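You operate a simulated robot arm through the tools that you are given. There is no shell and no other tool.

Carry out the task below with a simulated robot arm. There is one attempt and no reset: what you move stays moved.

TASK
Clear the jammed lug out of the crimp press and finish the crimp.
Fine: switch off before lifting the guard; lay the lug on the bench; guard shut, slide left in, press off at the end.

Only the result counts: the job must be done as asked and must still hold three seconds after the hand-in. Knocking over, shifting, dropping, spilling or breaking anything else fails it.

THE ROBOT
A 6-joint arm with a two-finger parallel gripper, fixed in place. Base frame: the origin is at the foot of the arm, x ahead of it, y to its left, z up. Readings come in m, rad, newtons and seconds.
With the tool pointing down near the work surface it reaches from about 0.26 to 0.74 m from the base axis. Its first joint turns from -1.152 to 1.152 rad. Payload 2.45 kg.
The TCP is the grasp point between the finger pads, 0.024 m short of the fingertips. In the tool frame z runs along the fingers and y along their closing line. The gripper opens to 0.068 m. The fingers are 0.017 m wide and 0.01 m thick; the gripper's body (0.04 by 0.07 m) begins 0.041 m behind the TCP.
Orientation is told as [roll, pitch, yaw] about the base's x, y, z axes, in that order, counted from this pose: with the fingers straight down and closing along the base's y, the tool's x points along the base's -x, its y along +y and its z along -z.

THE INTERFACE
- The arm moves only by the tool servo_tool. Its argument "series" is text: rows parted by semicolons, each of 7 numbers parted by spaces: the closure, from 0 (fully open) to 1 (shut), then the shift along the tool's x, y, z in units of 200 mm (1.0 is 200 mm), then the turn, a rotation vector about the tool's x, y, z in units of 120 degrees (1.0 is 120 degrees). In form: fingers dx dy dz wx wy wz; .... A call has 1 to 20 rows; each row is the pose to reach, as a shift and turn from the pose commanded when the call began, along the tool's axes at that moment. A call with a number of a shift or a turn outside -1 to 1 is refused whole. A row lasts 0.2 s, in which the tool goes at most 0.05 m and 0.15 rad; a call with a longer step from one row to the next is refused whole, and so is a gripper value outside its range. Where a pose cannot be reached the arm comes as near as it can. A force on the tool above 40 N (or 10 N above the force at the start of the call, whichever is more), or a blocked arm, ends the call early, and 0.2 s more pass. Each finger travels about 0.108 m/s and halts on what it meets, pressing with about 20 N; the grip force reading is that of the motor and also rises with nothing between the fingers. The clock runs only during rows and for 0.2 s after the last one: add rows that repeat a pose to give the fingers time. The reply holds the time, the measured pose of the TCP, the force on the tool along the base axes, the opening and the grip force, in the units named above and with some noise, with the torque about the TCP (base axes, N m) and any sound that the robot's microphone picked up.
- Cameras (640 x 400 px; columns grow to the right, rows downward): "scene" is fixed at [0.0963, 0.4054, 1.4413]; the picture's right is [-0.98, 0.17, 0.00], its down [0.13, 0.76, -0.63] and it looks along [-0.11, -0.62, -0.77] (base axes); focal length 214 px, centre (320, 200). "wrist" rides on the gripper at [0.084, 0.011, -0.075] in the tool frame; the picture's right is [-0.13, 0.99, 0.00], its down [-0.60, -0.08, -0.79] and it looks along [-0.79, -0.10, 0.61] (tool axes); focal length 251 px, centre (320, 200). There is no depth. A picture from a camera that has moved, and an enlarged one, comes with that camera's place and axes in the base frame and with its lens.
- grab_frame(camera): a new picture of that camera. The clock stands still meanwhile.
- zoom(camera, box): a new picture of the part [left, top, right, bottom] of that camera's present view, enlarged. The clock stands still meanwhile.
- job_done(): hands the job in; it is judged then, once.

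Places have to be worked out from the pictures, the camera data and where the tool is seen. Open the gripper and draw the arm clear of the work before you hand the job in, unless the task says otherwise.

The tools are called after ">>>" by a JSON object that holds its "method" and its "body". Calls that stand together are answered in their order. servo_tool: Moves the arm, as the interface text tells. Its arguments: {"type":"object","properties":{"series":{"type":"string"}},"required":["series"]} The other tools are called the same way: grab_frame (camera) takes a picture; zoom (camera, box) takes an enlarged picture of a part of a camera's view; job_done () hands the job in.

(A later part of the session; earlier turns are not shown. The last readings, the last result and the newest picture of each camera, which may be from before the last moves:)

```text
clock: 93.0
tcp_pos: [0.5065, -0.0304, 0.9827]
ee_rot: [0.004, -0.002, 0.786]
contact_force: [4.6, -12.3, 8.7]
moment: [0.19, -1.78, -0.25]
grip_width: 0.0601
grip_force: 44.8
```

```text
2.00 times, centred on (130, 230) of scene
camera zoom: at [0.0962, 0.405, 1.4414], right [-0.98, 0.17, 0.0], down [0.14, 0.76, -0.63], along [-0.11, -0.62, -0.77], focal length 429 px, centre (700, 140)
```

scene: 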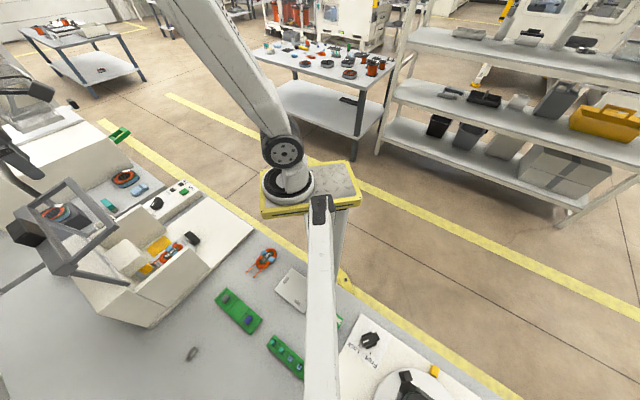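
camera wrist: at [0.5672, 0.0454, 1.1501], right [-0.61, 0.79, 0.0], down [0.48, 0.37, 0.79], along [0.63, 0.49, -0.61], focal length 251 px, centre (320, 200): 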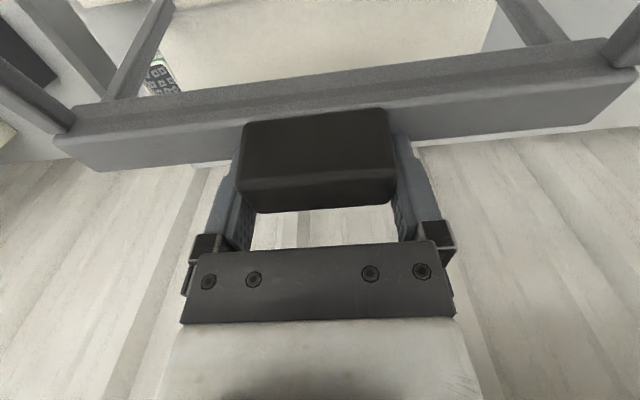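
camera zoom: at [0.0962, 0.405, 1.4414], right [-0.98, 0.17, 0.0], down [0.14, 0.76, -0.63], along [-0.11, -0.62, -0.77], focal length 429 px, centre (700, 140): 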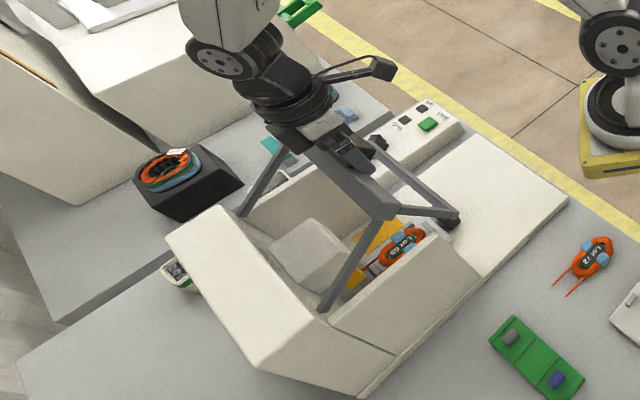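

Nearly closed. Finishing the last ~28°, slowly at the end until it seats.

>>> {"method": "servo_tool", "body": {"series": "1 0.0335 -0.004 0.0705 0 0 0; 1 0.0605 -0.004 0.143 0 0 0; 1 0.081 -0.004 0.218 0 0 0; 1 0.0955 -0.004 0.294 0 0 0; 1 0.102 -0.004 0.356 0 0 0; 1 0.104 -0.004 0.4025 0 0 0; 1 0.104 -0.004 0.42 0 0 0; 1 0.104 -0.004 0.42 0 0 0"}}

>>> {"method": "zoom", "body": {"camera": "scene", "box": [20, 130, 240, 330]}}

>>> {"method": "grab_frame", "body": {"camera": "wrist"}}

```text
clock: 94.8
tcp_pos: [0.492, -0.0444, 0.9]
ee_rot: [0.002, -0.004, 0.788]
contact_force: [3.6, 4.6, 5.6]
moment: [0.39, -1.56, -0.29]
grip_width: 0.0597
grip_force: 45.1
```

```text
2.00 times, centred on (130, 230) of scene
camera zoom: at [0.0962, 0.4055, 1.4412], right [-0.98, 0.17, 0.0], down [0.13, 0.76, -0.63], along [-0.11, -0.62, -0.77], focal length 429 px, centre (700, 140)
```

zoom: 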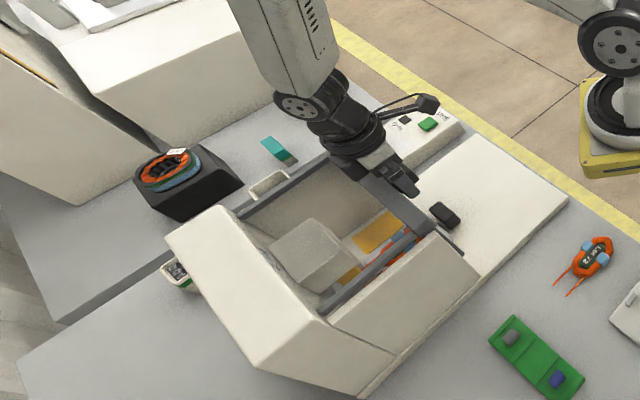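

```text
taken
camera wrist: at [0.4251, -0.0969, 0.9748], right [-0.61, 0.79, 0.0], down [0.48, 0.37, 0.79], along [0.63, 0.49, -0.61], focal length 251 px, centre (320, 200)
```

wrist: 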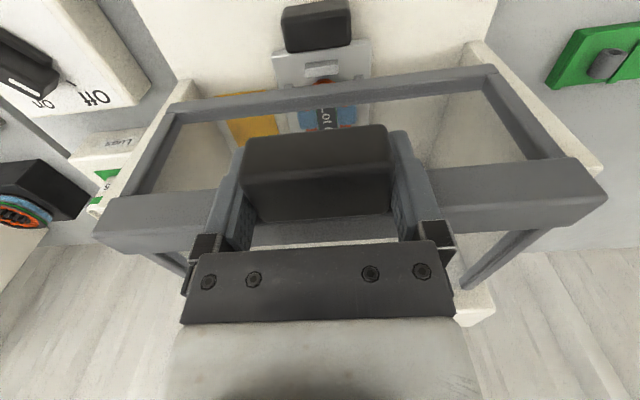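

It looks shut, but the downward reaction is only ~6 N; I'll press down slightly more to be sure it's seated.

>>> {"method": "servo_tool", "body": {"series": "1 0 0 0.01 0 0 0; 1 0 0 0.015 0 0 0; 1 0 0 0.015 0 0 0"}}

```text
clock: 95.6
tcp_pos: [0.4916, -0.0463, 0.8973]
ee_rot: [0.002, -0.005, 0.789]
contact_force: [7.0, 19.4, 5.4]
moment: [0.46, -1.14, -0.33]
grip_width: 0.0599
grip_force: 45.1
```

Let me compare the guard's position with the original closed picture using the same zoom window.

>>> {"method": "zoom", "body": {"camera": "scene", "box": [40, 180, 270, 330]}}

>>> {"method": "zoom", "body": {"camera": "scene", "box": [120, 220, 200, 280]}}

```text
2.67 times, centred on (155, 255) of scene
camera zoom: at [0.0963, 0.4059, 1.4411], right [-0.98, 0.17, 0.0], down [0.13, 0.76, -0.63], along [-0.11, -0.62, -0.77], focal length 572 px, centre (760, 53)
```

zoom: 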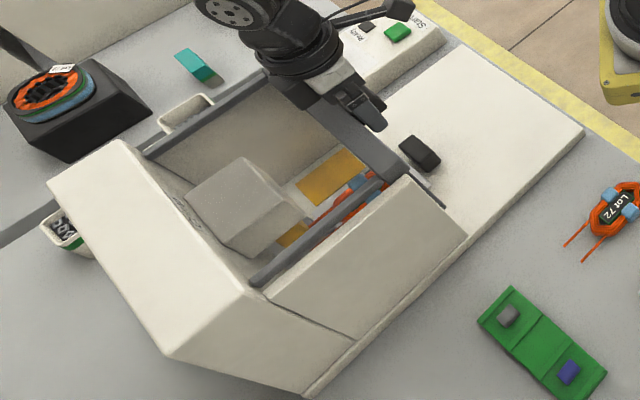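

```text
6.67 times, centred on (160, 250) of scene
camera zoom: at [0.0963, 0.4059, 1.4411], right [-0.98, 0.17, 0.0], down [0.13, 0.76, -0.63], along [-0.11, -0.62, -0.77], focal length 1430 px, centre (1387, -133)
```

zoom: 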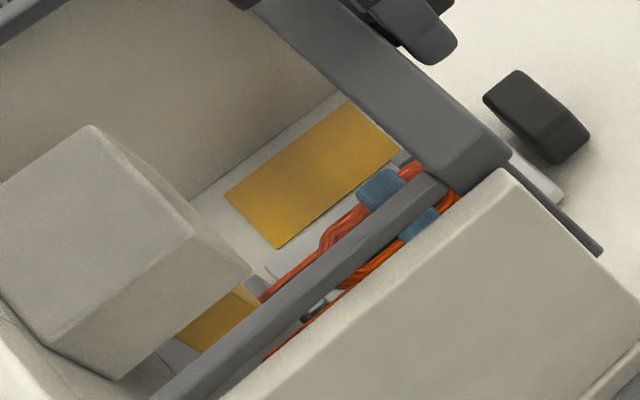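

The guard matches its original closed position exactly. Relieving the press, opening and lifting straight up.

>>> {"method": "servo_tool", "body": {"series": "1 -0.005 0 -0.01 0 0 0; 0.5 -0.005 0 -0.01 0 0 0; 0 -0.005 0 -0.01 0 0 0; 0 -0.005 0 -0.01 0 0 0; 0 -0.005 0 -0.1 0 0 0; 0 -0.005 0 -0.3 0 0 0; 0 -0.005 0 -0.5 0 0 0; 0 -0.005 0 -0.7 0 0 0"}}

>>> {"method": "grab_frame", "body": {"camera": "scene"}}

>>> {"method": "grab_frame", "body": {"camera": "wrist"}}

```text
clock: 97.4
tcp_pos: [0.4972, -0.0455, 1.037]
ee_rot: [0.004, -0.003, 0.789]
contact_force: [-0.5, -0.1, 0.1]
moment: [-0.01, -0.05, 0.02]
grip_width: 0.068
grip_force: 0.0
```

```text
taken
```

scene: 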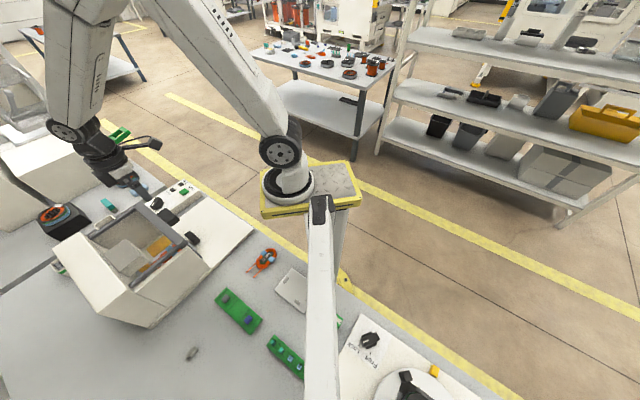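

```text
taken
camera wrist: at [0.4293, -0.0975, 1.1112], right [-0.61, 0.79, 0.0], down [0.48, 0.37, 0.79], along [0.63, 0.49, -0.61], focal length 251 px, centre (320, 200)
```

wrist: 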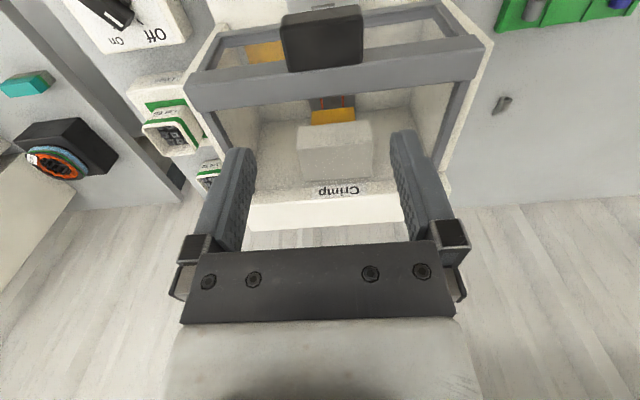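

Guard shut. Now to the knob to switch On: moving over toward (0.643,-0.227) while yawing to match the bar (~79°).

>>> {"method": "servo_tool", "body": {"series": "0 0.016 -0.145 0 0 0 -0.035; 0 0.033 -0.29 0 0 0 -0.07; 0 0.049 -0.435 0 0 0 -0.105; 0 0.065 -0.58 0 0 0 -0.14; 0 0.065 -0.58 0 0 0 -0.14"}}

```text
clock: 98.6
tcp_pos: [0.5667, -0.1354, 1.0367]
ee_rot: [0.004, -0.004, 1.083]
contact_force: [0.9, -0.6, -0.2]
moment: [0.01, -0.08, -0.03]
grip_width: 0.0682
grip_force: 0.0
```

Continue to above the knob.

>>> {"method": "servo_tool", "body": {"series": "0 0.057 -0.138 0.03 0 0 -0.035; 0 0.115 -0.276 0.08 0 0 -0.071; 0 0.172 -0.413 0.15 0 0 -0.106; 0 0.229 -0.551 0.3 0 0 -0.1418; 0 0.229 -0.551 0.5 0 0 -0.1418; 0 0.229 -0.551 0.585 0 0 -0.1418; 0 0.229 -0.551 0.585 0 0 -0.1418"}}

>>> {"method": "grab_frame", "body": {"camera": "wrist"}}

>>> {"method": "zoom", "body": {"camera": "wrist", "box": [240, 0, 400, 130]}}

```text
clock: 100.2
tcp_pos: [0.6415, -0.2319, 0.9165]
ee_rot: [0.002, -0.003, 1.38]
contact_force: [0.0, -1.0, -0.3]
moment: [-0.01, 0.01, -0.01]
grip_width: 0.0679
grip_force: 0.0
```

```text
taken
camera wrist: at [0.6148, -0.3114, 0.9904], right [-0.95, 0.32, 0.0], down [0.19, 0.57, 0.8], along [0.25, 0.76, -0.61], focal length 251 px, centre (320, 200)
```

wrist: 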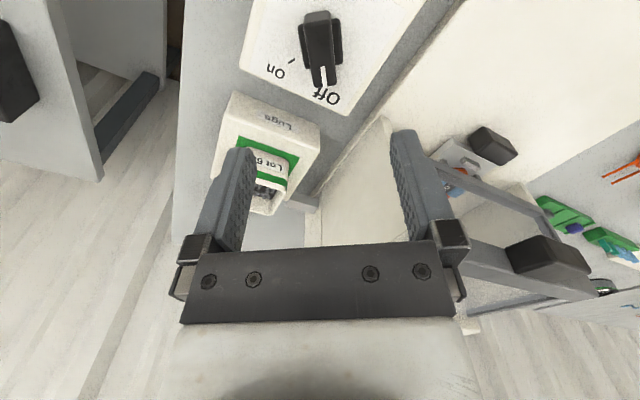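

```text
3.08 times, centred on (320, 65) of wrist
camera zoom: at [0.6148, -0.3114, 0.9904], right [-0.95, 0.32, 0.0], down [0.19, 0.57, 0.8], along [0.25, 0.76, -0.61], focal length 774 px, centre (320, 615)
```

zoom: 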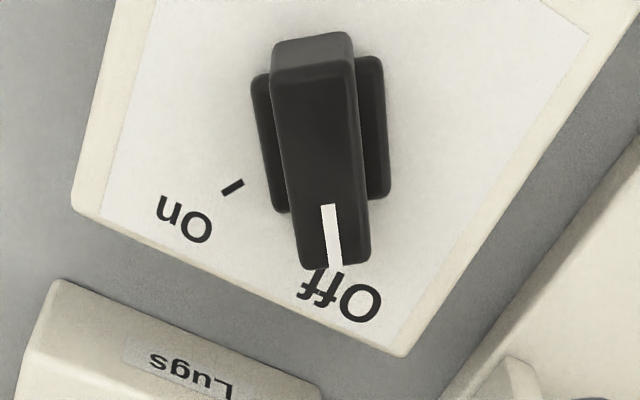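

Knob is centred on the tool axis. Descending, gripping it, and turning it back clockwise (~69°) to On.

>>> {"method": "servo_tool", "body": {"series": "0 0 0 0.2 0 0 0; 0 0 0 0.4 0 0 0; 0 0 0 0.55 0 0 0; 0 0 0 0.625 0 0 0; 0 0 0 0.625 0 0 0; 0.5 0 0 0.625 0 0 0; 1 0 0 0.625 0 0 0; 1 0 0 0.625 0 0 0; 1 0 0 0.625 0 0 0"}}

>>> {"method": "grab_frame", "body": {"camera": "wrist"}}

```text
clock: 102.2
tcp_pos: [0.6417, -0.2262, 0.7938]
ee_rot: [-0.002, -0.005, 1.38]
contact_force: [13.7, -3.8, -11.8]
moment: [-0.22, -0.22, 0.02]
grip_width: 0.0201
grip_force: 37.1
```

```text
taken
camera wrist: at [0.6143, -0.3078, 0.868], right [-0.95, 0.32, 0.0], down [0.19, 0.58, 0.8], along [0.25, 0.75, -0.61], focal length 251 px, centre (320, 200)
```

wrist: 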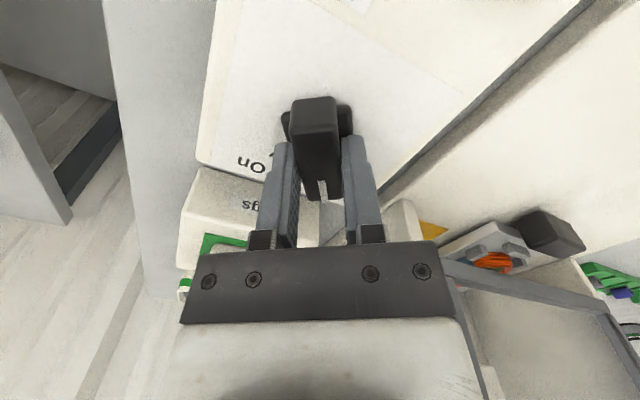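

Gripped the knob (20 mm). Turning it to On.

>>> {"method": "servo_tool", "body": {"series": "1 0 0 0 0 0 0.0575; 1 0 0 0 0 0 0.115; 1 0 0 0 0 0 0.1725; 1 0 0 0 0 0 0.23; 1 0 0 0 0 0 0.2875; 1 0 0 0 0 0 0.345; 1 0 0 0 0 0 0.4025; 1 0 0 0 0 0 0.46; 1 0 0 0 0 0 0.5175; 1 0 0 0 0 0 0.575; 1 0 0 0 0 0 0.575"}}

>>> {"method": "zoom", "body": {"camera": "scene", "box": [110, 130, 210, 230]}}

>>> {"method": "grab_frame", "body": {"camera": "wrist"}}

```text
clock: 104.6
tcp_pos: [0.641, -0.2276, 0.7932]
ee_rot: [0.005, -0.005, 0.173]
contact_force: [24.2, -7.1, -23.9]
moment: [-0.18, 0.06, 0.07]
grip_width: 0.0202
grip_force: 37.6
```

```text
4.00 times, centred on (160, 180) of scene
camera zoom: at [0.0973, 0.4051, 1.4413], right [-0.98, 0.17, 0.0], down [0.13, 0.76, -0.63], along [-0.11, -0.62, -0.77], focal length 858 px, centre (960, 280)
```

zoom: 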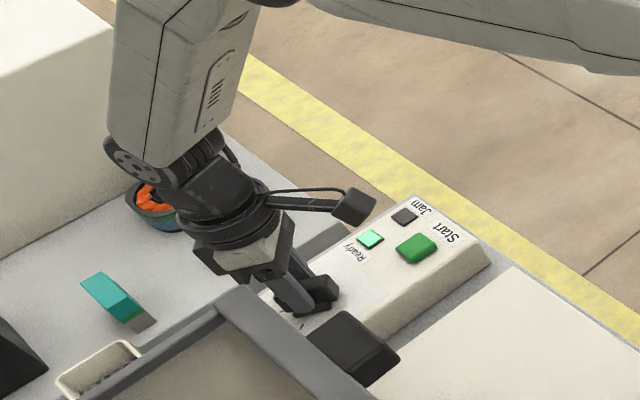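

```text
taken
camera wrist: at [0.557, -0.2318, 0.8682], right [-0.04, 1.0, 0.0], down [0.61, 0.02, 0.8], along [0.79, 0.04, -0.61], focal length 251 px, centre (320, 200)
```

wrist: 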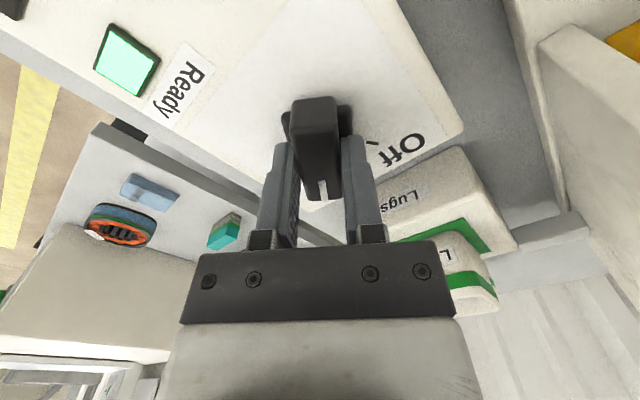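

The green Ready lamp is on and Jam is dark. Releasing the knob and lifting, then heading for the Start button with fingers closed.

>>> {"method": "servo_tool", "body": {"series": "0.5 0 0 0 0 0 0; 0 0 0 0 0 0 0; 0 0 0 0 0 0 0; 0 0 0 -0.2 0 0 0; 0 0 0 -0.4 0 0 0; 0.5 0 0 -0.5 0 0 0; 1 0 0 -0.5 0 0 0; 1 0 0 -0.5 0 0 0; 1 0 0 -0.5 0 0 0"}}

>>> {"method": "grab_frame", "body": {"camera": "wrist"}}

>>> {"method": "zoom", "body": {"camera": "scene", "box": [110, 150, 230, 250]}}

```text
clock: 106.6
tcp_pos: [0.6408, -0.2295, 0.8965]
ee_rot: [0.005, 0.001, 0.174]
contact_force: [0.1, 0.7, -0.4]
moment: [0.0, 0.02, -0.07]
grip_width: 0.0001
grip_force: 20.0
```

```text
taken
camera wrist: at [0.5558, -0.2338, 0.9714], right [-0.04, 1.0, 0.0], down [0.61, 0.02, 0.79], along [0.79, 0.04, -0.61], focal length 251 px, centre (320, 200)
```

wrist: 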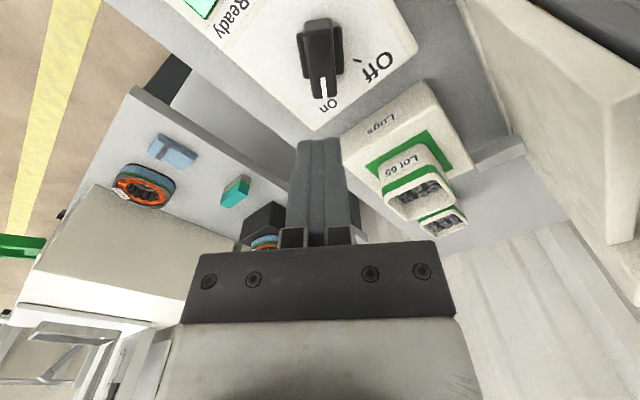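

```text
4.00 times, centred on (170, 200) of scene
camera zoom: at [0.0963, 0.4054, 1.4413], right [-0.98, 0.17, 0.0], down [0.13, 0.76, -0.63], along [-0.11, -0.62, -0.77], focal length 858 px, centre (920, 200)
```

zoom: 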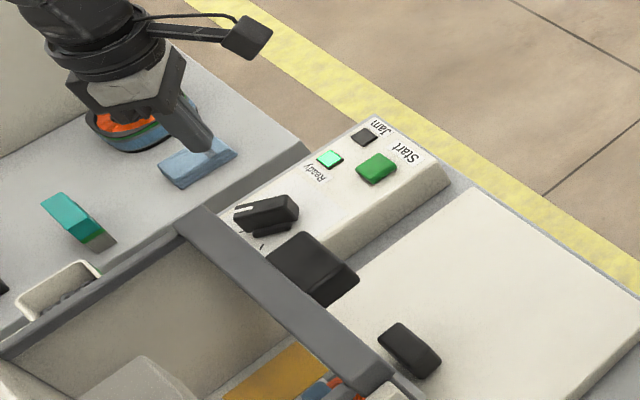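

Moving over the Start button, estimated at (0.5555,-0.279, z≈0.77).

>>> {"method": "servo_tool", "body": {"series": "1 0.15 -0.055 0 0 0 0; 1 0.31 -0.11 0 0 0 0; 1 0.463 -0.17 0.08 0 0 0; 1 0.463 -0.17 0.08 0 0 0"}}

>>> {"method": "grab_frame", "body": {"camera": "wrist"}}

>>> {"method": "zoom", "body": {"camera": "wrist", "box": [240, 0, 400, 160]}}

>>> {"method": "zoom", "body": {"camera": "scene", "box": [130, 140, 230, 220]}}

```text
clock: 107.6
tcp_pos: [0.5588, -0.2756, 0.8781]
ee_rot: [0.006, 0.0, 0.174]
contact_force: [-0.2, 0.6, 0.6]
moment: [0.02, 0.0, 0.0]
grip_width: 0.0
grip_force: 19.9
```

```text
taken
camera wrist: at [0.4731, -0.2801, 0.9516], right [-0.05, 1.0, 0.0], down [0.61, 0.02, 0.79], along [0.79, 0.04, -0.61], focal length 251 px, centre (320, 200)
```

wrist: 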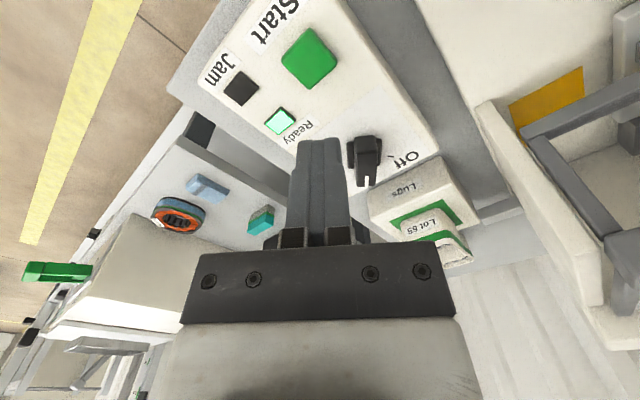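

```text
2.50 times, centred on (320, 80) of wrist
camera zoom: at [0.4731, -0.2801, 0.9516], right [-0.05, 1.0, 0.0], down [0.61, 0.02, 0.79], along [0.79, 0.04, -0.61], focal length 629 px, centre (320, 500)
```

zoom: 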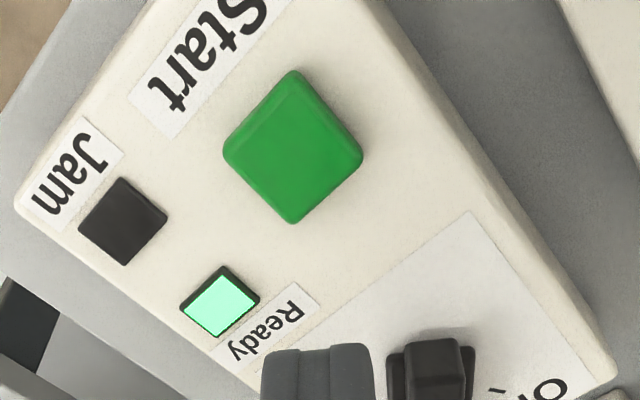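

```text
5.00 times, centred on (180, 180) of scene
camera zoom: at [0.0963, 0.4054, 1.4413], right [-0.98, 0.17, 0.0], down [0.14, 0.76, -0.63], along [-0.11, -0.62, -0.77], focal length 1072 px, centre (1020, 300)
```

zoom: 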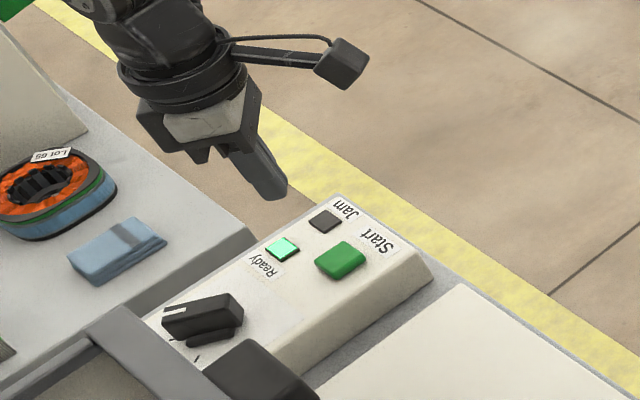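

The button centre is about 6 mm off the tool axis toward -x,-y; I'll correct and lower to just above it.

>>> {"method": "servo_tool", "body": {"series": "1 0.034 -0.024 0.1 0 0 0; 1 0.034 -0.024 0.25 0 0 0; 1 0.034 -0.024 0.38 0 0 0; 1 0.034 -0.024 0.38 0 0 0"}}

>>> {"method": "zoom", "body": {"camera": "wrist", "box": [240, 60, 400, 200]}}

>>> {"method": "zoom", "body": {"camera": "scene", "box": [130, 140, 230, 220]}}

```text
clock: 108.6
tcp_pos: [0.5487, -0.2837, 0.802]
ee_rot: [0.006, 0.0, 0.176]
contact_force: [0.1, -0.1, -0.2]
moment: [0.01, 0.01, 0.03]
grip_width: 0.0001
grip_force: 20.2
```

```text
2.86 times, centred on (320, 130) of wrist
camera zoom: at [0.4639, -0.2874, 0.8768], right [-0.04, 1.0, 0.0], down [0.61, 0.02, 0.79], along [0.79, 0.04, -0.61], focal length 718 px, centre (320, 400)
```

zoom: 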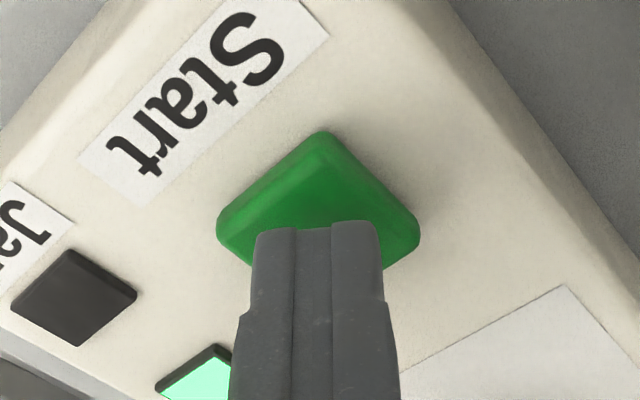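

```text
5.00 times, centred on (180, 180) of scene
camera zoom: at [0.0963, 0.4054, 1.4413], right [-0.98, 0.17, 0.0], down [0.13, 0.76, -0.63], along [-0.11, -0.62, -0.77], focal length 1072 px, centre (1020, 300)
```

zoom: 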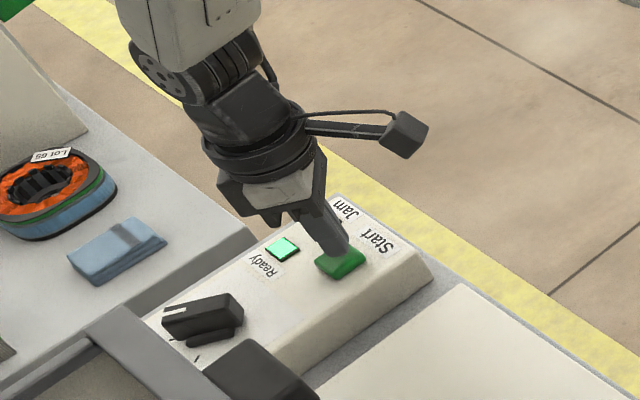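

The closed fingertips are right over the button, ~1 cm above it. Pressing down in small steps.

>>> {"method": "servo_tool", "body": {"series": "1 0.015 0 0.02 0 0 0; 1 0.015 0 0.04 0 0 0; 1 0.015 0 0.04 0 0 0"}}

>>> {"method": "zoom", "body": {"camera": "scene", "box": [130, 140, 230, 220]}}

```text
clock: 109.4
tcp_pos: [0.5448, -0.2845, 0.7939]
ee_rot: [0.005, 0.001, 0.174]
contact_force: [-0.5, 0.2, -0.2]
moment: [0.0, -0.04, 0.0]
grip_width: 0.0001
grip_force: 19.7
```

```text
5.00 times, centred on (180, 180) of scene
camera zoom: at [0.0963, 0.4054, 1.4413], right [-0.98, 0.17, 0.0], down [0.13, 0.76, -0.63], along [-0.11, -0.62, -0.77], focal length 1072 px, centre (1020, 300)
```

zoom: 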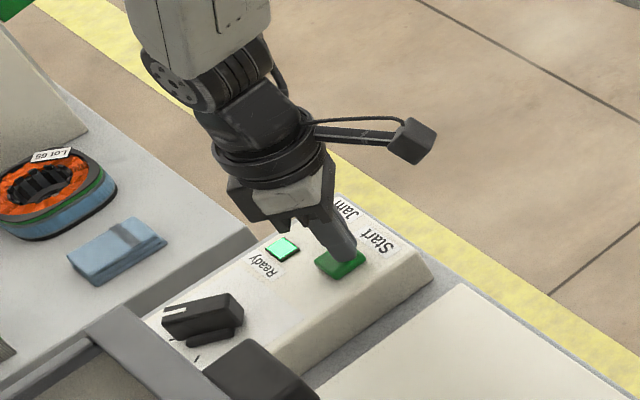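

No contact yet; checking alignment in the wrist view before pressing further.

>>> {"method": "zoom", "body": {"camera": "wrist", "box": [240, 60, 400, 200]}}

>>> {"method": "zoom", "body": {"camera": "scene", "box": [165, 170, 205, 200]}}

```text
2.86 times, centred on (320, 130) of wrist
camera zoom: at [0.4612, -0.2882, 0.8695], right [-0.04, 1.0, 0.0], down [0.61, 0.02, 0.79], along [0.79, 0.04, -0.61], focal length 718 px, centre (320, 400)
```

zoom: 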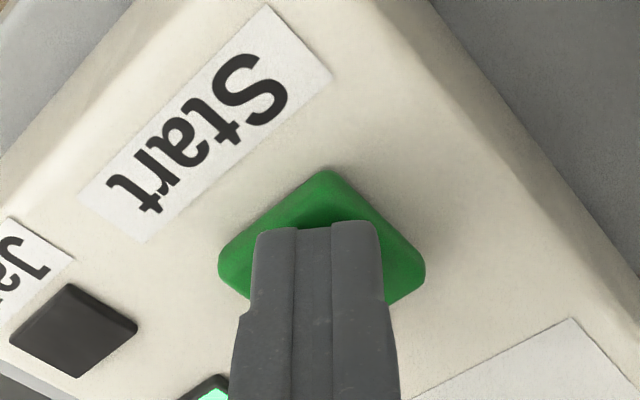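

```text
13.33 times, centred on (185, 185) of scene
camera zoom: at [0.0963, 0.4054, 1.4413], right [-0.98, 0.17, 0.0], down [0.13, 0.76, -0.63], along [-0.11, -0.62, -0.77], focal length 2860 px, centre (2120, 400)
```

zoom: 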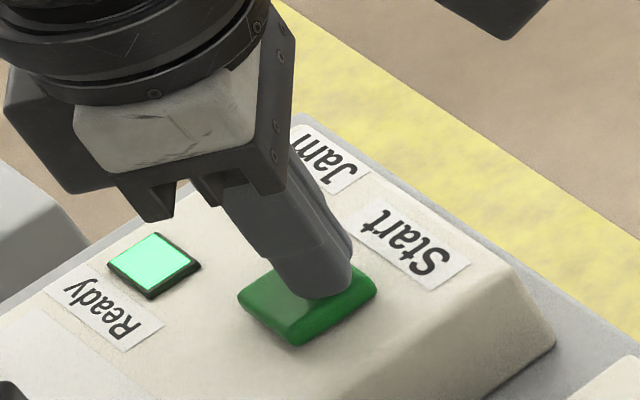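

Well aligned over the button centre. Pressing.

>>> {"method": "servo_tool", "body": {"series": "1 0 0 0.012 0 0 0; 1 0 0 0.024 0 0 0; 1 0 0 0.036 0 0 0; 1 0 0 0.036 0 0 0"}}

>>> {"method": "zoom", "body": {"camera": "scene", "box": [90, 150, 230, 280]}}

```text
clock: 110.4
tcp_pos: [0.5477, -0.2843, 0.7882]
ee_rot: [0.004, 0.0, 0.174]
contact_force: [-7.3, 0.1, 16.2]
moment: [0.01, 0.21, 0.0]
grip_width: 0.0002
grip_force: 20.3
heard: click
```

```text
3.08 times, centred on (160, 215) of scene
camera zoom: at [0.0958, 0.4055, 1.4413], right [-0.98, 0.17, 0.0], down [0.14, 0.76, -0.63], along [-0.11, -0.62, -0.77], focal length 660 px, centre (812, 154)
```

zoom: 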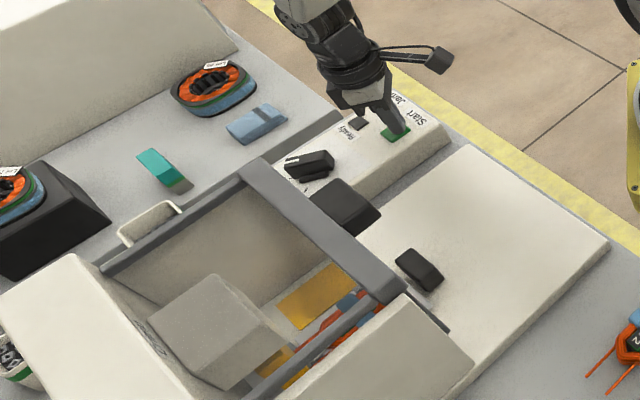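

A click, and the Ready lamp went out: the cycle has started. Releasing the button upward and waiting while watching the ram.

>>> {"method": "servo_tool", "body": {"series": "1 0 0 -0.05 0 0 0; 1 0 0 -0.2 0 0 0; 1 0 0 -0.4 0 0 0; 1 0 0 -0.55 0 0 0; 1 0 0 -0.55 0 0 0"}}

>>> {"method": "zoom", "body": {"camera": "scene", "box": [90, 150, 230, 280]}}

```text
clock: 111.6
tcp_pos: [0.5482, -0.285, 0.8975]
ee_rot: [0.005, 0.0, 0.174]
contact_force: [-0.1, 0.0, -0.4]
moment: [-0.02, -0.01, -0.02]
grip_width: 0.0
grip_force: 20.2
```

```text
3.08 times, centred on (160, 215) of scene
camera zoom: at [0.0963, 0.4054, 1.4413], right [-0.98, 0.17, 0.0], down [0.13, 0.76, -0.63], along [-0.11, -0.62, -0.77], focal length 660 px, centre (812, 154)
```

zoom: 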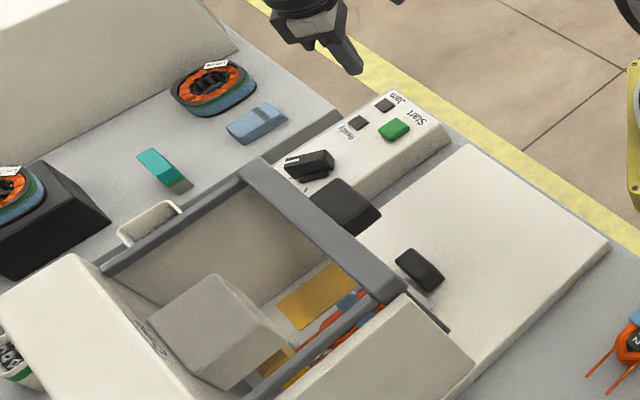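

Both lamps are dark; I'll wait a couple of seconds for the cycle to finish and listen.

>>> {"method": "servo_tool", "body": {"series": "1 0 0 0 0 0 0; 1 0 0 0 0 0 0; 1 0 0 0 0 0 0; 1 0 0 0 0 0 0; 1 0 0 0 0 0 0; 1 0 0 0 0 0 0; 1 0 0 0 0 0 0; 1 0 0 0 0 0 0; 1 0 0 0 0 0 0; 1 0 0 0 0 0 0"}}

>>> {"method": "zoom", "body": {"camera": "scene", "box": [90, 150, 230, 280]}}

>>> {"method": "grab_frame", "body": {"camera": "wrist"}}

```text
clock: 113.8
tcp_pos: [0.5477, -0.2848, 0.8978]
ee_rot: [0.005, 0.0, 0.174]
contact_force: [0.4, 0.3, -0.7]
moment: [-0.01, 0.0, 0.01]
grip_width: 0.0
grip_force: 19.8
```

```text
3.08 times, centred on (160, 215) of scene
camera zoom: at [0.0963, 0.4054, 1.4413], right [-0.98, 0.17, 0.0], down [0.13, 0.76, -0.63], along [-0.11, -0.62, -0.77], focal length 660 px, centre (812, 154)
```

zoom: 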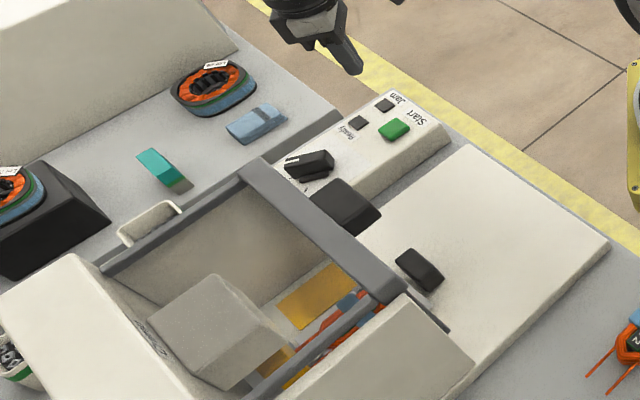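

```text
taken
camera wrist: at [0.4633, -0.2888, 0.9713], right [-0.04, 1.0, 0.0], down [0.61, 0.02, 0.79], along [0.79, 0.04, -0.61], focal length 251 px, centre (320, 200)
```

wrist: 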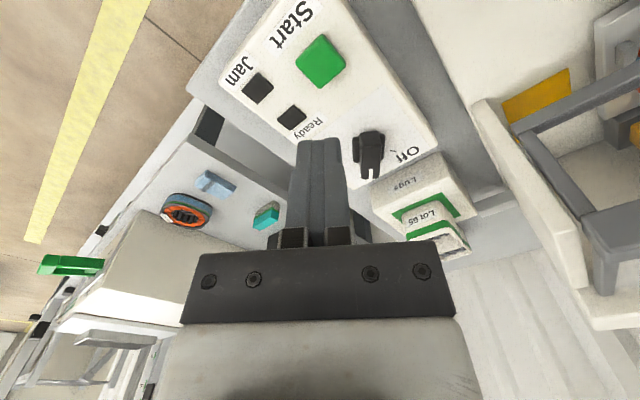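

Ready stays dark after the cycle. Let me compare the crimp area with the earlier picture to see whether the crimp took place.

>>> {"method": "zoom", "body": {"camera": "scene", "box": [120, 220, 200, 280]}}

>>> {"method": "zoom", "body": {"camera": "wrist", "box": [540, 20, 640, 140]}}

>>> {"method": "zoom", "body": {"camera": "wrist", "box": [200, 0, 450, 180]}}

```text
6.67 times, centred on (160, 250) of scene
camera zoom: at [0.0963, 0.4054, 1.4413], right [-0.98, 0.17, 0.0], down [0.13, 0.76, -0.63], along [-0.11, -0.62, -0.77], focal length 1430 px, centre (1387, -133)
```

zoom: 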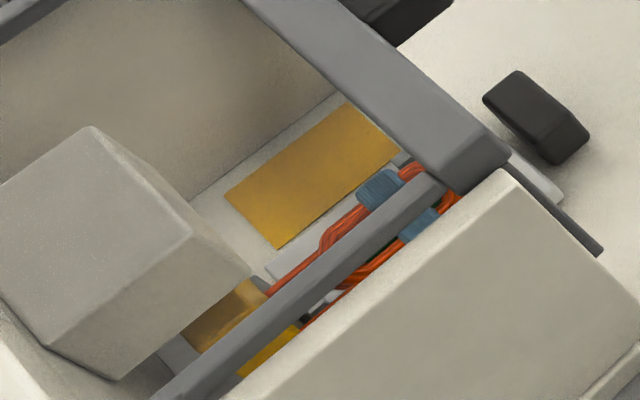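

```text
3.33 times, centred on (590, 80) of wrist
camera zoom: at [0.4633, -0.2888, 0.9713], right [-0.04, 1.0, 0.0], down [0.61, 0.02, 0.79], along [0.79, 0.04, -0.61], focal length 838 px, centre (-580, 600)
```

zoom: 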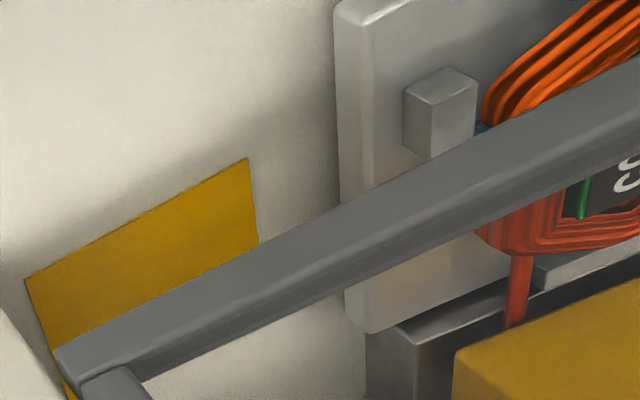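

```text
2.22 times, centred on (325, 90) of wrist
camera zoom: at [0.4633, -0.2888, 0.9713], right [-0.04, 1.0, 0.0], down [0.61, 0.02, 0.79], along [0.79, 0.04, -0.61], focal length 559 px, centre (309, 444)
```

zoom: 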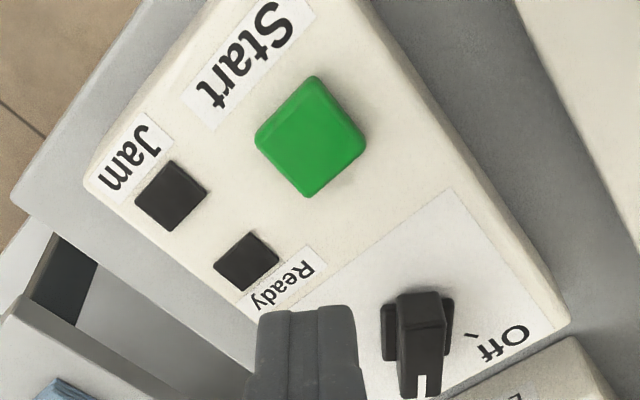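

The yellow punch under the ram has come down onto the leads. I'll wait a bit longer to see whether it returns and Ready comes back.

>>> {"method": "servo_tool", "body": {"series": "1 0 0 0 0 0 0; 1 0 0 0 0 0 0; 1 0 0 0 0 0 0; 1 0 0 0 0 0 0; 1 0 0 0 0 0 0; 1 0 0 0 0 0 0; 1 0 0 0 0 0 0; 1 0 0 0 0 0 0; 1 0 0 0 0 0 0; 1 0 0 0 0 0 0; 1 0 0 0 0 0 0; 1 0 0 0 0 0 0; 1 0 0 0 0 0 0; 1 0 0 0 0 0 0; 1 0 0 0 0 0 0; 1 0 0 0 0 0 0; 1 0 0 0 0 0 0; 1 0 0 0 0 0 0; 1 0 0 0 0 0 0; 1 0 0 0 0 0 0"}}

>>> {"method": "zoom", "body": {"camera": "scene", "box": [120, 220, 200, 280]}}

>>> {"method": "zoom", "body": {"camera": "scene", "box": [110, 150, 230, 250]}}

```text
clock: 118.0
tcp_pos: [0.5484, -0.2848, 0.8953]
ee_rot: [0.006, -0.003, 0.174]
contact_force: [-0.6, 0.1, 0.5]
moment: [0.02, 0.01, 0.02]
grip_width: 0.0001
grip_force: 19.8
```

```text
6.67 times, centred on (160, 250) of scene
camera zoom: at [0.0963, 0.4054, 1.4413], right [-0.98, 0.17, 0.0], down [0.13, 0.76, -0.63], along [-0.11, -0.62, -0.77], focal length 1430 px, centre (1387, -133)
```

zoom: 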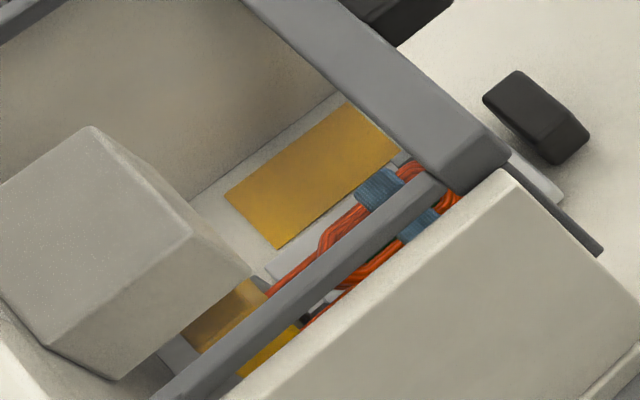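

```text
4.00 times, centred on (170, 200) of scene
camera zoom: at [0.0963, 0.4054, 1.4413], right [-0.98, 0.17, 0.0], down [0.13, 0.76, -0.63], along [-0.11, -0.62, -0.77], focal length 858 px, centre (920, 200)
```

zoom: 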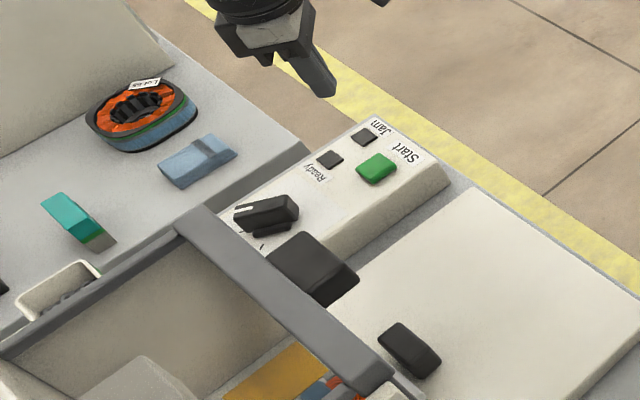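

The punch stays down and nothing changes further. Before switching off, I'll take a proper front look into the press to verify the crimp.

>>> {"method": "servo_tool", "body": {"series": "0.8 0.11 0.09 -0.15 0 0 -0.049; 0.5 0.22 0.18 -0.3 0 0 -0.098; 0.5 0.33 0.273 -0.4 0 0 -0.147; 0.5 0.44 0.364 -0.45 0 0 -0.196; 0.5 0.55 0.455 -0.5 0 0 -0.245; 0.5 0.655 0.5466 -0.5 0 0 -0.294; 0.5 0.655 0.5466 -0.5 0 0 -0.294"}}

>>> {"method": "servo_tool", "body": {"series": "0.5 0 0 0.05 0 -0.0625 0; 0.5 0 0 0.1 0 -0.125 0; 0.5 0 0 0.1 0 -0.1875 0; 0.5 0 0 0.1 0 -0.25 0; 0.5 0 0 0.1 0 -0.25 0"}}

>>> {"method": "grab_frame", "body": {"camera": "wrist"}}

>>> {"method": "zoom", "body": {"camera": "wrist", "box": [300, 40, 440, 190]}}

```text
clock: 119.6
tcp_pos: [0.3991, -0.2001, 0.9962]
ee_rot: [0.004, -0.004, 0.79]
contact_force: [-0.7, -0.3, 0.6]
moment: [0.04, -0.01, 0.02]
grip_width: 0.0343
grip_force: 0.1
```

```text
clock: 120.8
tcp_pos: [0.4012, -0.1995, 0.9771]
ee_rot: [0.003, -0.531, 0.788]
contact_force: [0.5, -0.7, 0.4]
moment: [-0.04, 0.0, 0.01]
grip_width: 0.0339
grip_force: 0.1
```

```text
taken
camera wrist: at [0.314, -0.2694, 0.9995], right [-0.63, 0.78, 0.07], down [0.14, 0.03, 0.99], along [0.77, 0.63, -0.13], focal length 251 px, centre (320, 200)
```

wrist: 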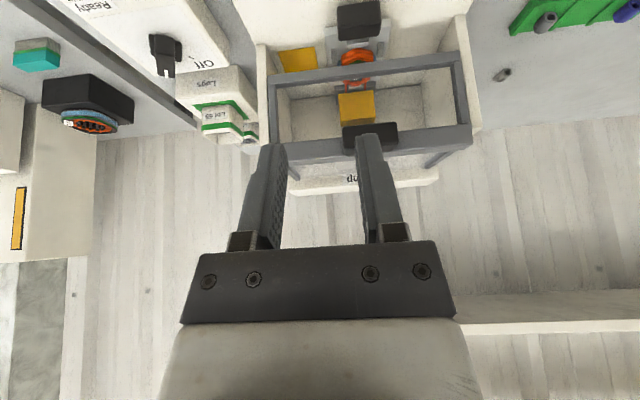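

```text
2.67 times, centred on (370, 115) of wrist
camera zoom: at [0.314, -0.2694, 0.9995], right [-0.63, 0.78, 0.07], down [0.14, 0.03, 0.99], along [0.77, 0.63, -0.13], focal length 670 px, centre (187, 427)
```

zoom: 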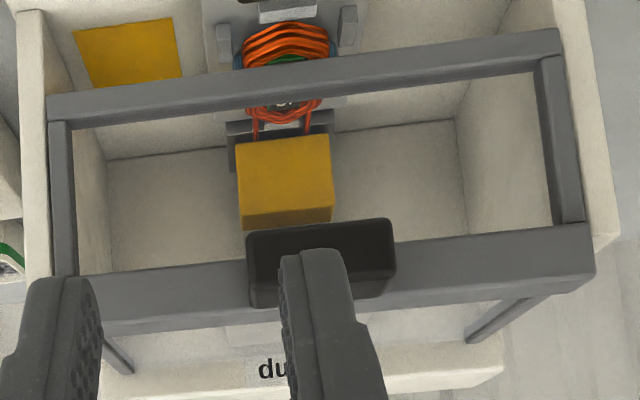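

The ram is fully down on the anvil: the crimp stroke has been made and the state is steady. Now switch the press off: level the tool and go back to the knob.

>>> {"method": "servo_tool", "body": {"series": "0.5 0 0 -0.05 0 0.06 0; 0.5 0 0 -0.1 0 0.12 0; 0.5 0 0 -0.15 0 0.18 0; 0.5 0 0 -0.15 0 0.2535 0; 0.5 0 0 -0.15 0 0.2535 0"}}

```text
refused: row 4 steps farther than a row can; nothing moved
```

>>> {"method": "servo_tool", "body": {"series": "0.5 0 0 -0.05 0 0.064 0; 0.5 0 0 -0.1 0 0.128 0; 0.5 0 0 -0.15 0 0.192 0; 0.5 0 0 -0.15 0 0.2535 0; 0.5 0 0 -0.15 0 0.2535 0"}}

```text
clock: 122.0
tcp_pos: [0.389, -0.2109, 1.0027]
ee_rot: [0.002, 0.006, 0.791]
contact_force: [-0.6, 0.3, 0.4]
moment: [-0.02, 0.0, 0.01]
grip_width: 0.0341
grip_force: 0.0
```

Level. Moving to above the knob with yaw 10° (On orientation).

>>> {"method": "servo_tool", "body": {"series": "0 -0.104 -0.12 0 0 0 0.037; 0 -0.207 -0.24 0 0 0 0.074; 0 -0.311 -0.361 0 0 0 0.11; 0 -0.415 -0.482 0.02 0 0 0.147; 0 -0.518 -0.602 0.06 0 0 0.184; 0 -0.622 -0.722 0.12 0 0 0.22; 0 -0.725 -0.843 0.25 0 0 0.257; 0 -0.829 -0.963 0.415 0 0 0.294; 0 -0.829 -0.963 0.415 0 0 0.294"}}

>>> {"method": "grab_frame", "body": {"camera": "wrist"}}

>>> {"method": "zoom", "body": {"camera": "wrist", "box": [240, 0, 400, 130]}}

```text
clock: 124.0
tcp_pos: [0.6406, -0.2275, 0.9162]
ee_rot: [0.0, 0.006, 0.174]
contact_force: [-0.3, 0.3, -0.4]
moment: [0.01, 0.0, -0.01]
grip_width: 0.0681
grip_force: 0.0
```

```text
taken
camera wrist: at [0.5564, -0.2306, 0.992], right [-0.04, 1.0, 0.0], down [0.61, 0.03, 0.79], along [0.79, 0.03, -0.61], focal length 251 px, centre (320, 200)
```

wrist: 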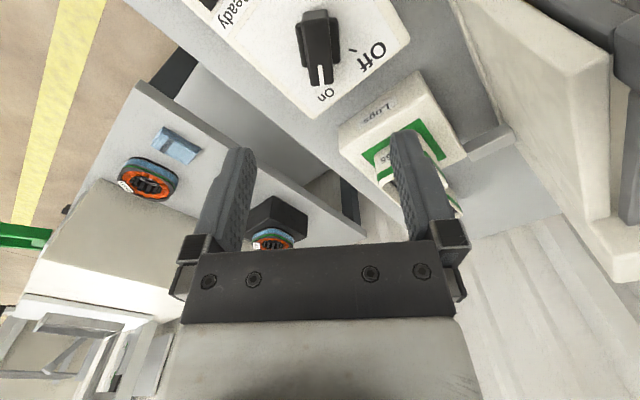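

```text
3.08 times, centred on (320, 65) of wrist
camera zoom: at [0.5564, -0.2306, 0.992], right [-0.04, 1.0, 0.0], down [0.61, 0.03, 0.79], along [0.79, 0.03, -0.61], focal length 774 px, centre (320, 615)
```

zoom: 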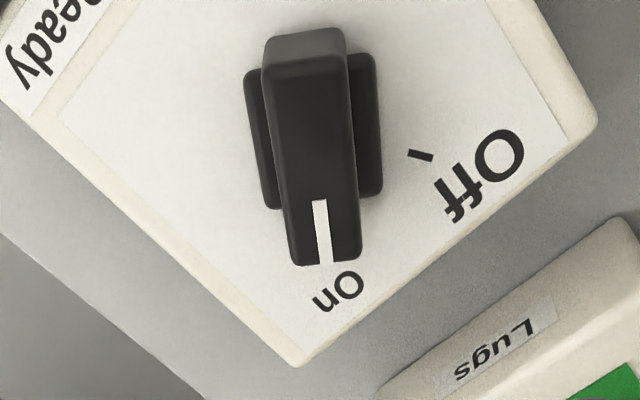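

Knob is centred within ~1.5 mm. Descend, grip and turn it to Off.

>>> {"method": "servo_tool", "body": {"series": "0 0 -0.006 0.2 0 0 0; 0 0 -0.006 0.4 0 0 0; 0 0 -0.006 0.55 0 0 0; 0 0 -0.006 0.625 0 0 0; 0 0 -0.006 0.625 0 0 0; 0.5 0 -0.006 0.625 0 0 0; 1 0 -0.006 0.625 0 0 0; 1 0 -0.006 0.625 0 0 0; 1 0 -0.006 0.625 0 0 0"}}

>>> {"method": "servo_tool", "body": {"series": "1 0 0 0 0 0 -0.0575; 1 0 0 0 0 0 -0.115; 1 0 0 0 0 0 -0.1725; 1 0 0 0 0 0 -0.23; 1 0 0 0 0 0 -0.2875; 1 0 0 0 0 0 -0.345; 1 0 0 0 0 0 -0.4025; 1 0 0 0 0 0 -0.46; 1 0 0 0 0 0 -0.5175; 1 0 0 0 0 0 -0.575; 1 0 0 0 0 0 -0.575"}}

>>> {"method": "grab_frame", "body": {"camera": "wrist"}}

>>> {"method": "zoom", "body": {"camera": "scene", "box": [110, 130, 210, 230]}}

```text
clock: 126.0
tcp_pos: [0.6403, -0.2291, 0.7912]
ee_rot: [0.0, 0.008, 0.176]
contact_force: [-1.5, 12.0, 2.0]
moment: [-0.14, 0.23, -0.03]
grip_width: 0.0199
grip_force: 37.4
```

```text
clock: 128.4
tcp_pos: [0.6407, -0.2288, 0.7928]
ee_rot: [0.009, 0.002, 1.38]
contact_force: [-1.9, 21.1, -15.0]
moment: [-0.38, -0.5, 0.07]
grip_width: 0.02
grip_force: 37.3
```

```text
taken
camera wrist: at [0.6152, -0.3088, 0.8674], right [-0.95, 0.31, 0.01], down [0.2, 0.58, 0.79], along [0.24, 0.75, -0.61], focal length 251 px, centre (320, 200)
```

wrist: 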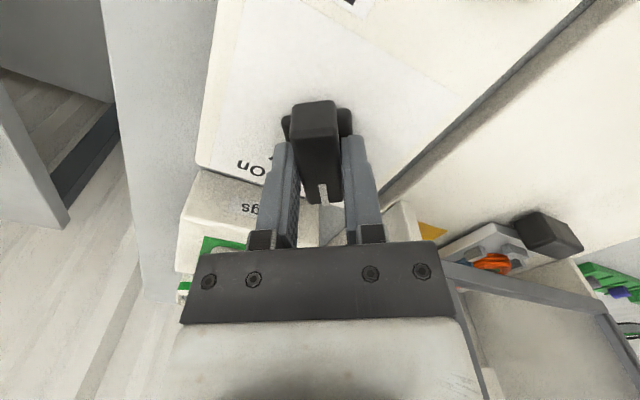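

```text
4.00 times, centred on (160, 180) of scene
camera zoom: at [0.0965, 0.4057, 1.4411], right [-0.98, 0.17, 0.0], down [0.13, 0.76, -0.63], along [-0.11, -0.62, -0.77], focal length 858 px, centre (960, 280)
```

zoom: 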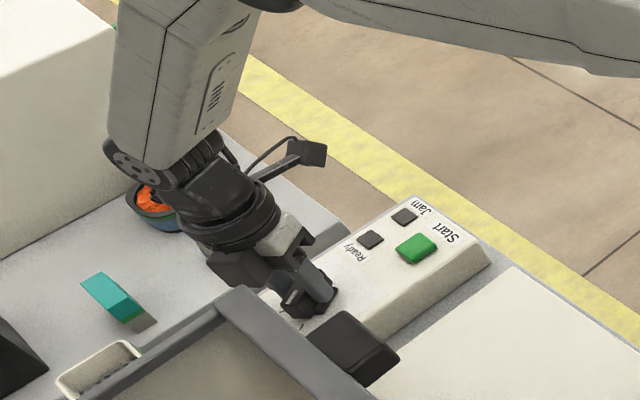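

The knob is turned to Off. Opening and lifting away, then checking the pointer and the whole scene.

>>> {"method": "servo_tool", "body": {"series": "0.5 0 0 0 0 0 0; 0 0 0 0 0 0 0; 0 0 0 0 0 0 0; 0 0 0 -0.2 0 0 0; 0 0 0 -0.4 0 0 0; 0 0 0 -0.6 0 0 0; 0 0 0 -0.8 0 0 0; 0 0 0 -1.0 0 0 0; 0 0 0 -1.0 0 0 0"}}

>>> {"method": "zoom", "body": {"camera": "wrist", "box": [200, 0, 440, 180]}}

>>> {"method": "grab_frame", "body": {"camera": "scene"}}

>>> {"method": "zoom", "body": {"camera": "scene", "box": [40, 180, 270, 380]}}

```text
clock: 130.4
tcp_pos: [0.6409, -0.23, 0.9955]
ee_rot: [0.006, 0.002, 1.378]
contact_force: [0.3, -0.1, 0.2]
moment: [-0.02, 0.0, 0.02]
grip_width: 0.0681
grip_force: 0.0
```

```text
2.22 times, centred on (320, 90) of wrist
camera zoom: at [0.6157, -0.3101, 1.0711], right [-0.95, 0.32, 0.01], down [0.2, 0.58, 0.79], along [0.25, 0.75, -0.61], focal length 559 px, centre (320, 444)
```

zoom: 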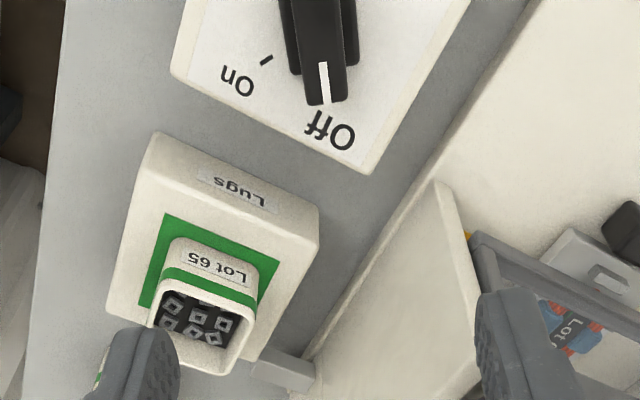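

```text
taken
```

scene: 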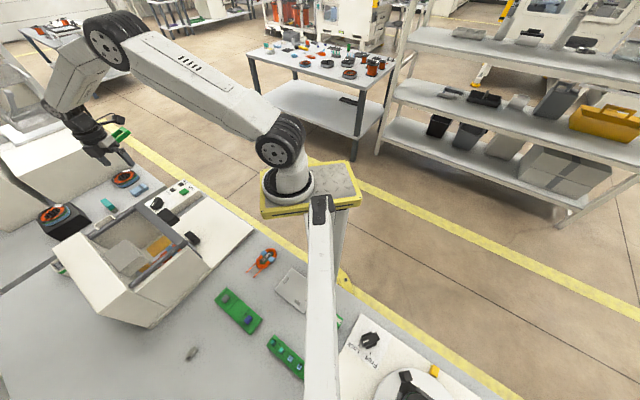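

```text
2.00 times, centred on (155, 280) of scene
camera zoom: at [0.0963, 0.4054, 1.4413], right [-0.98, 0.17, 0.0], down [0.13, 0.76, -0.63], along [-0.11, -0.62, -0.77], focal length 429 px, centre (650, 40)
```

zoom: 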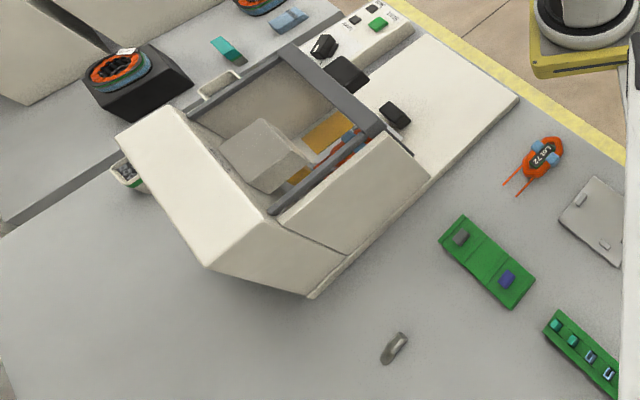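

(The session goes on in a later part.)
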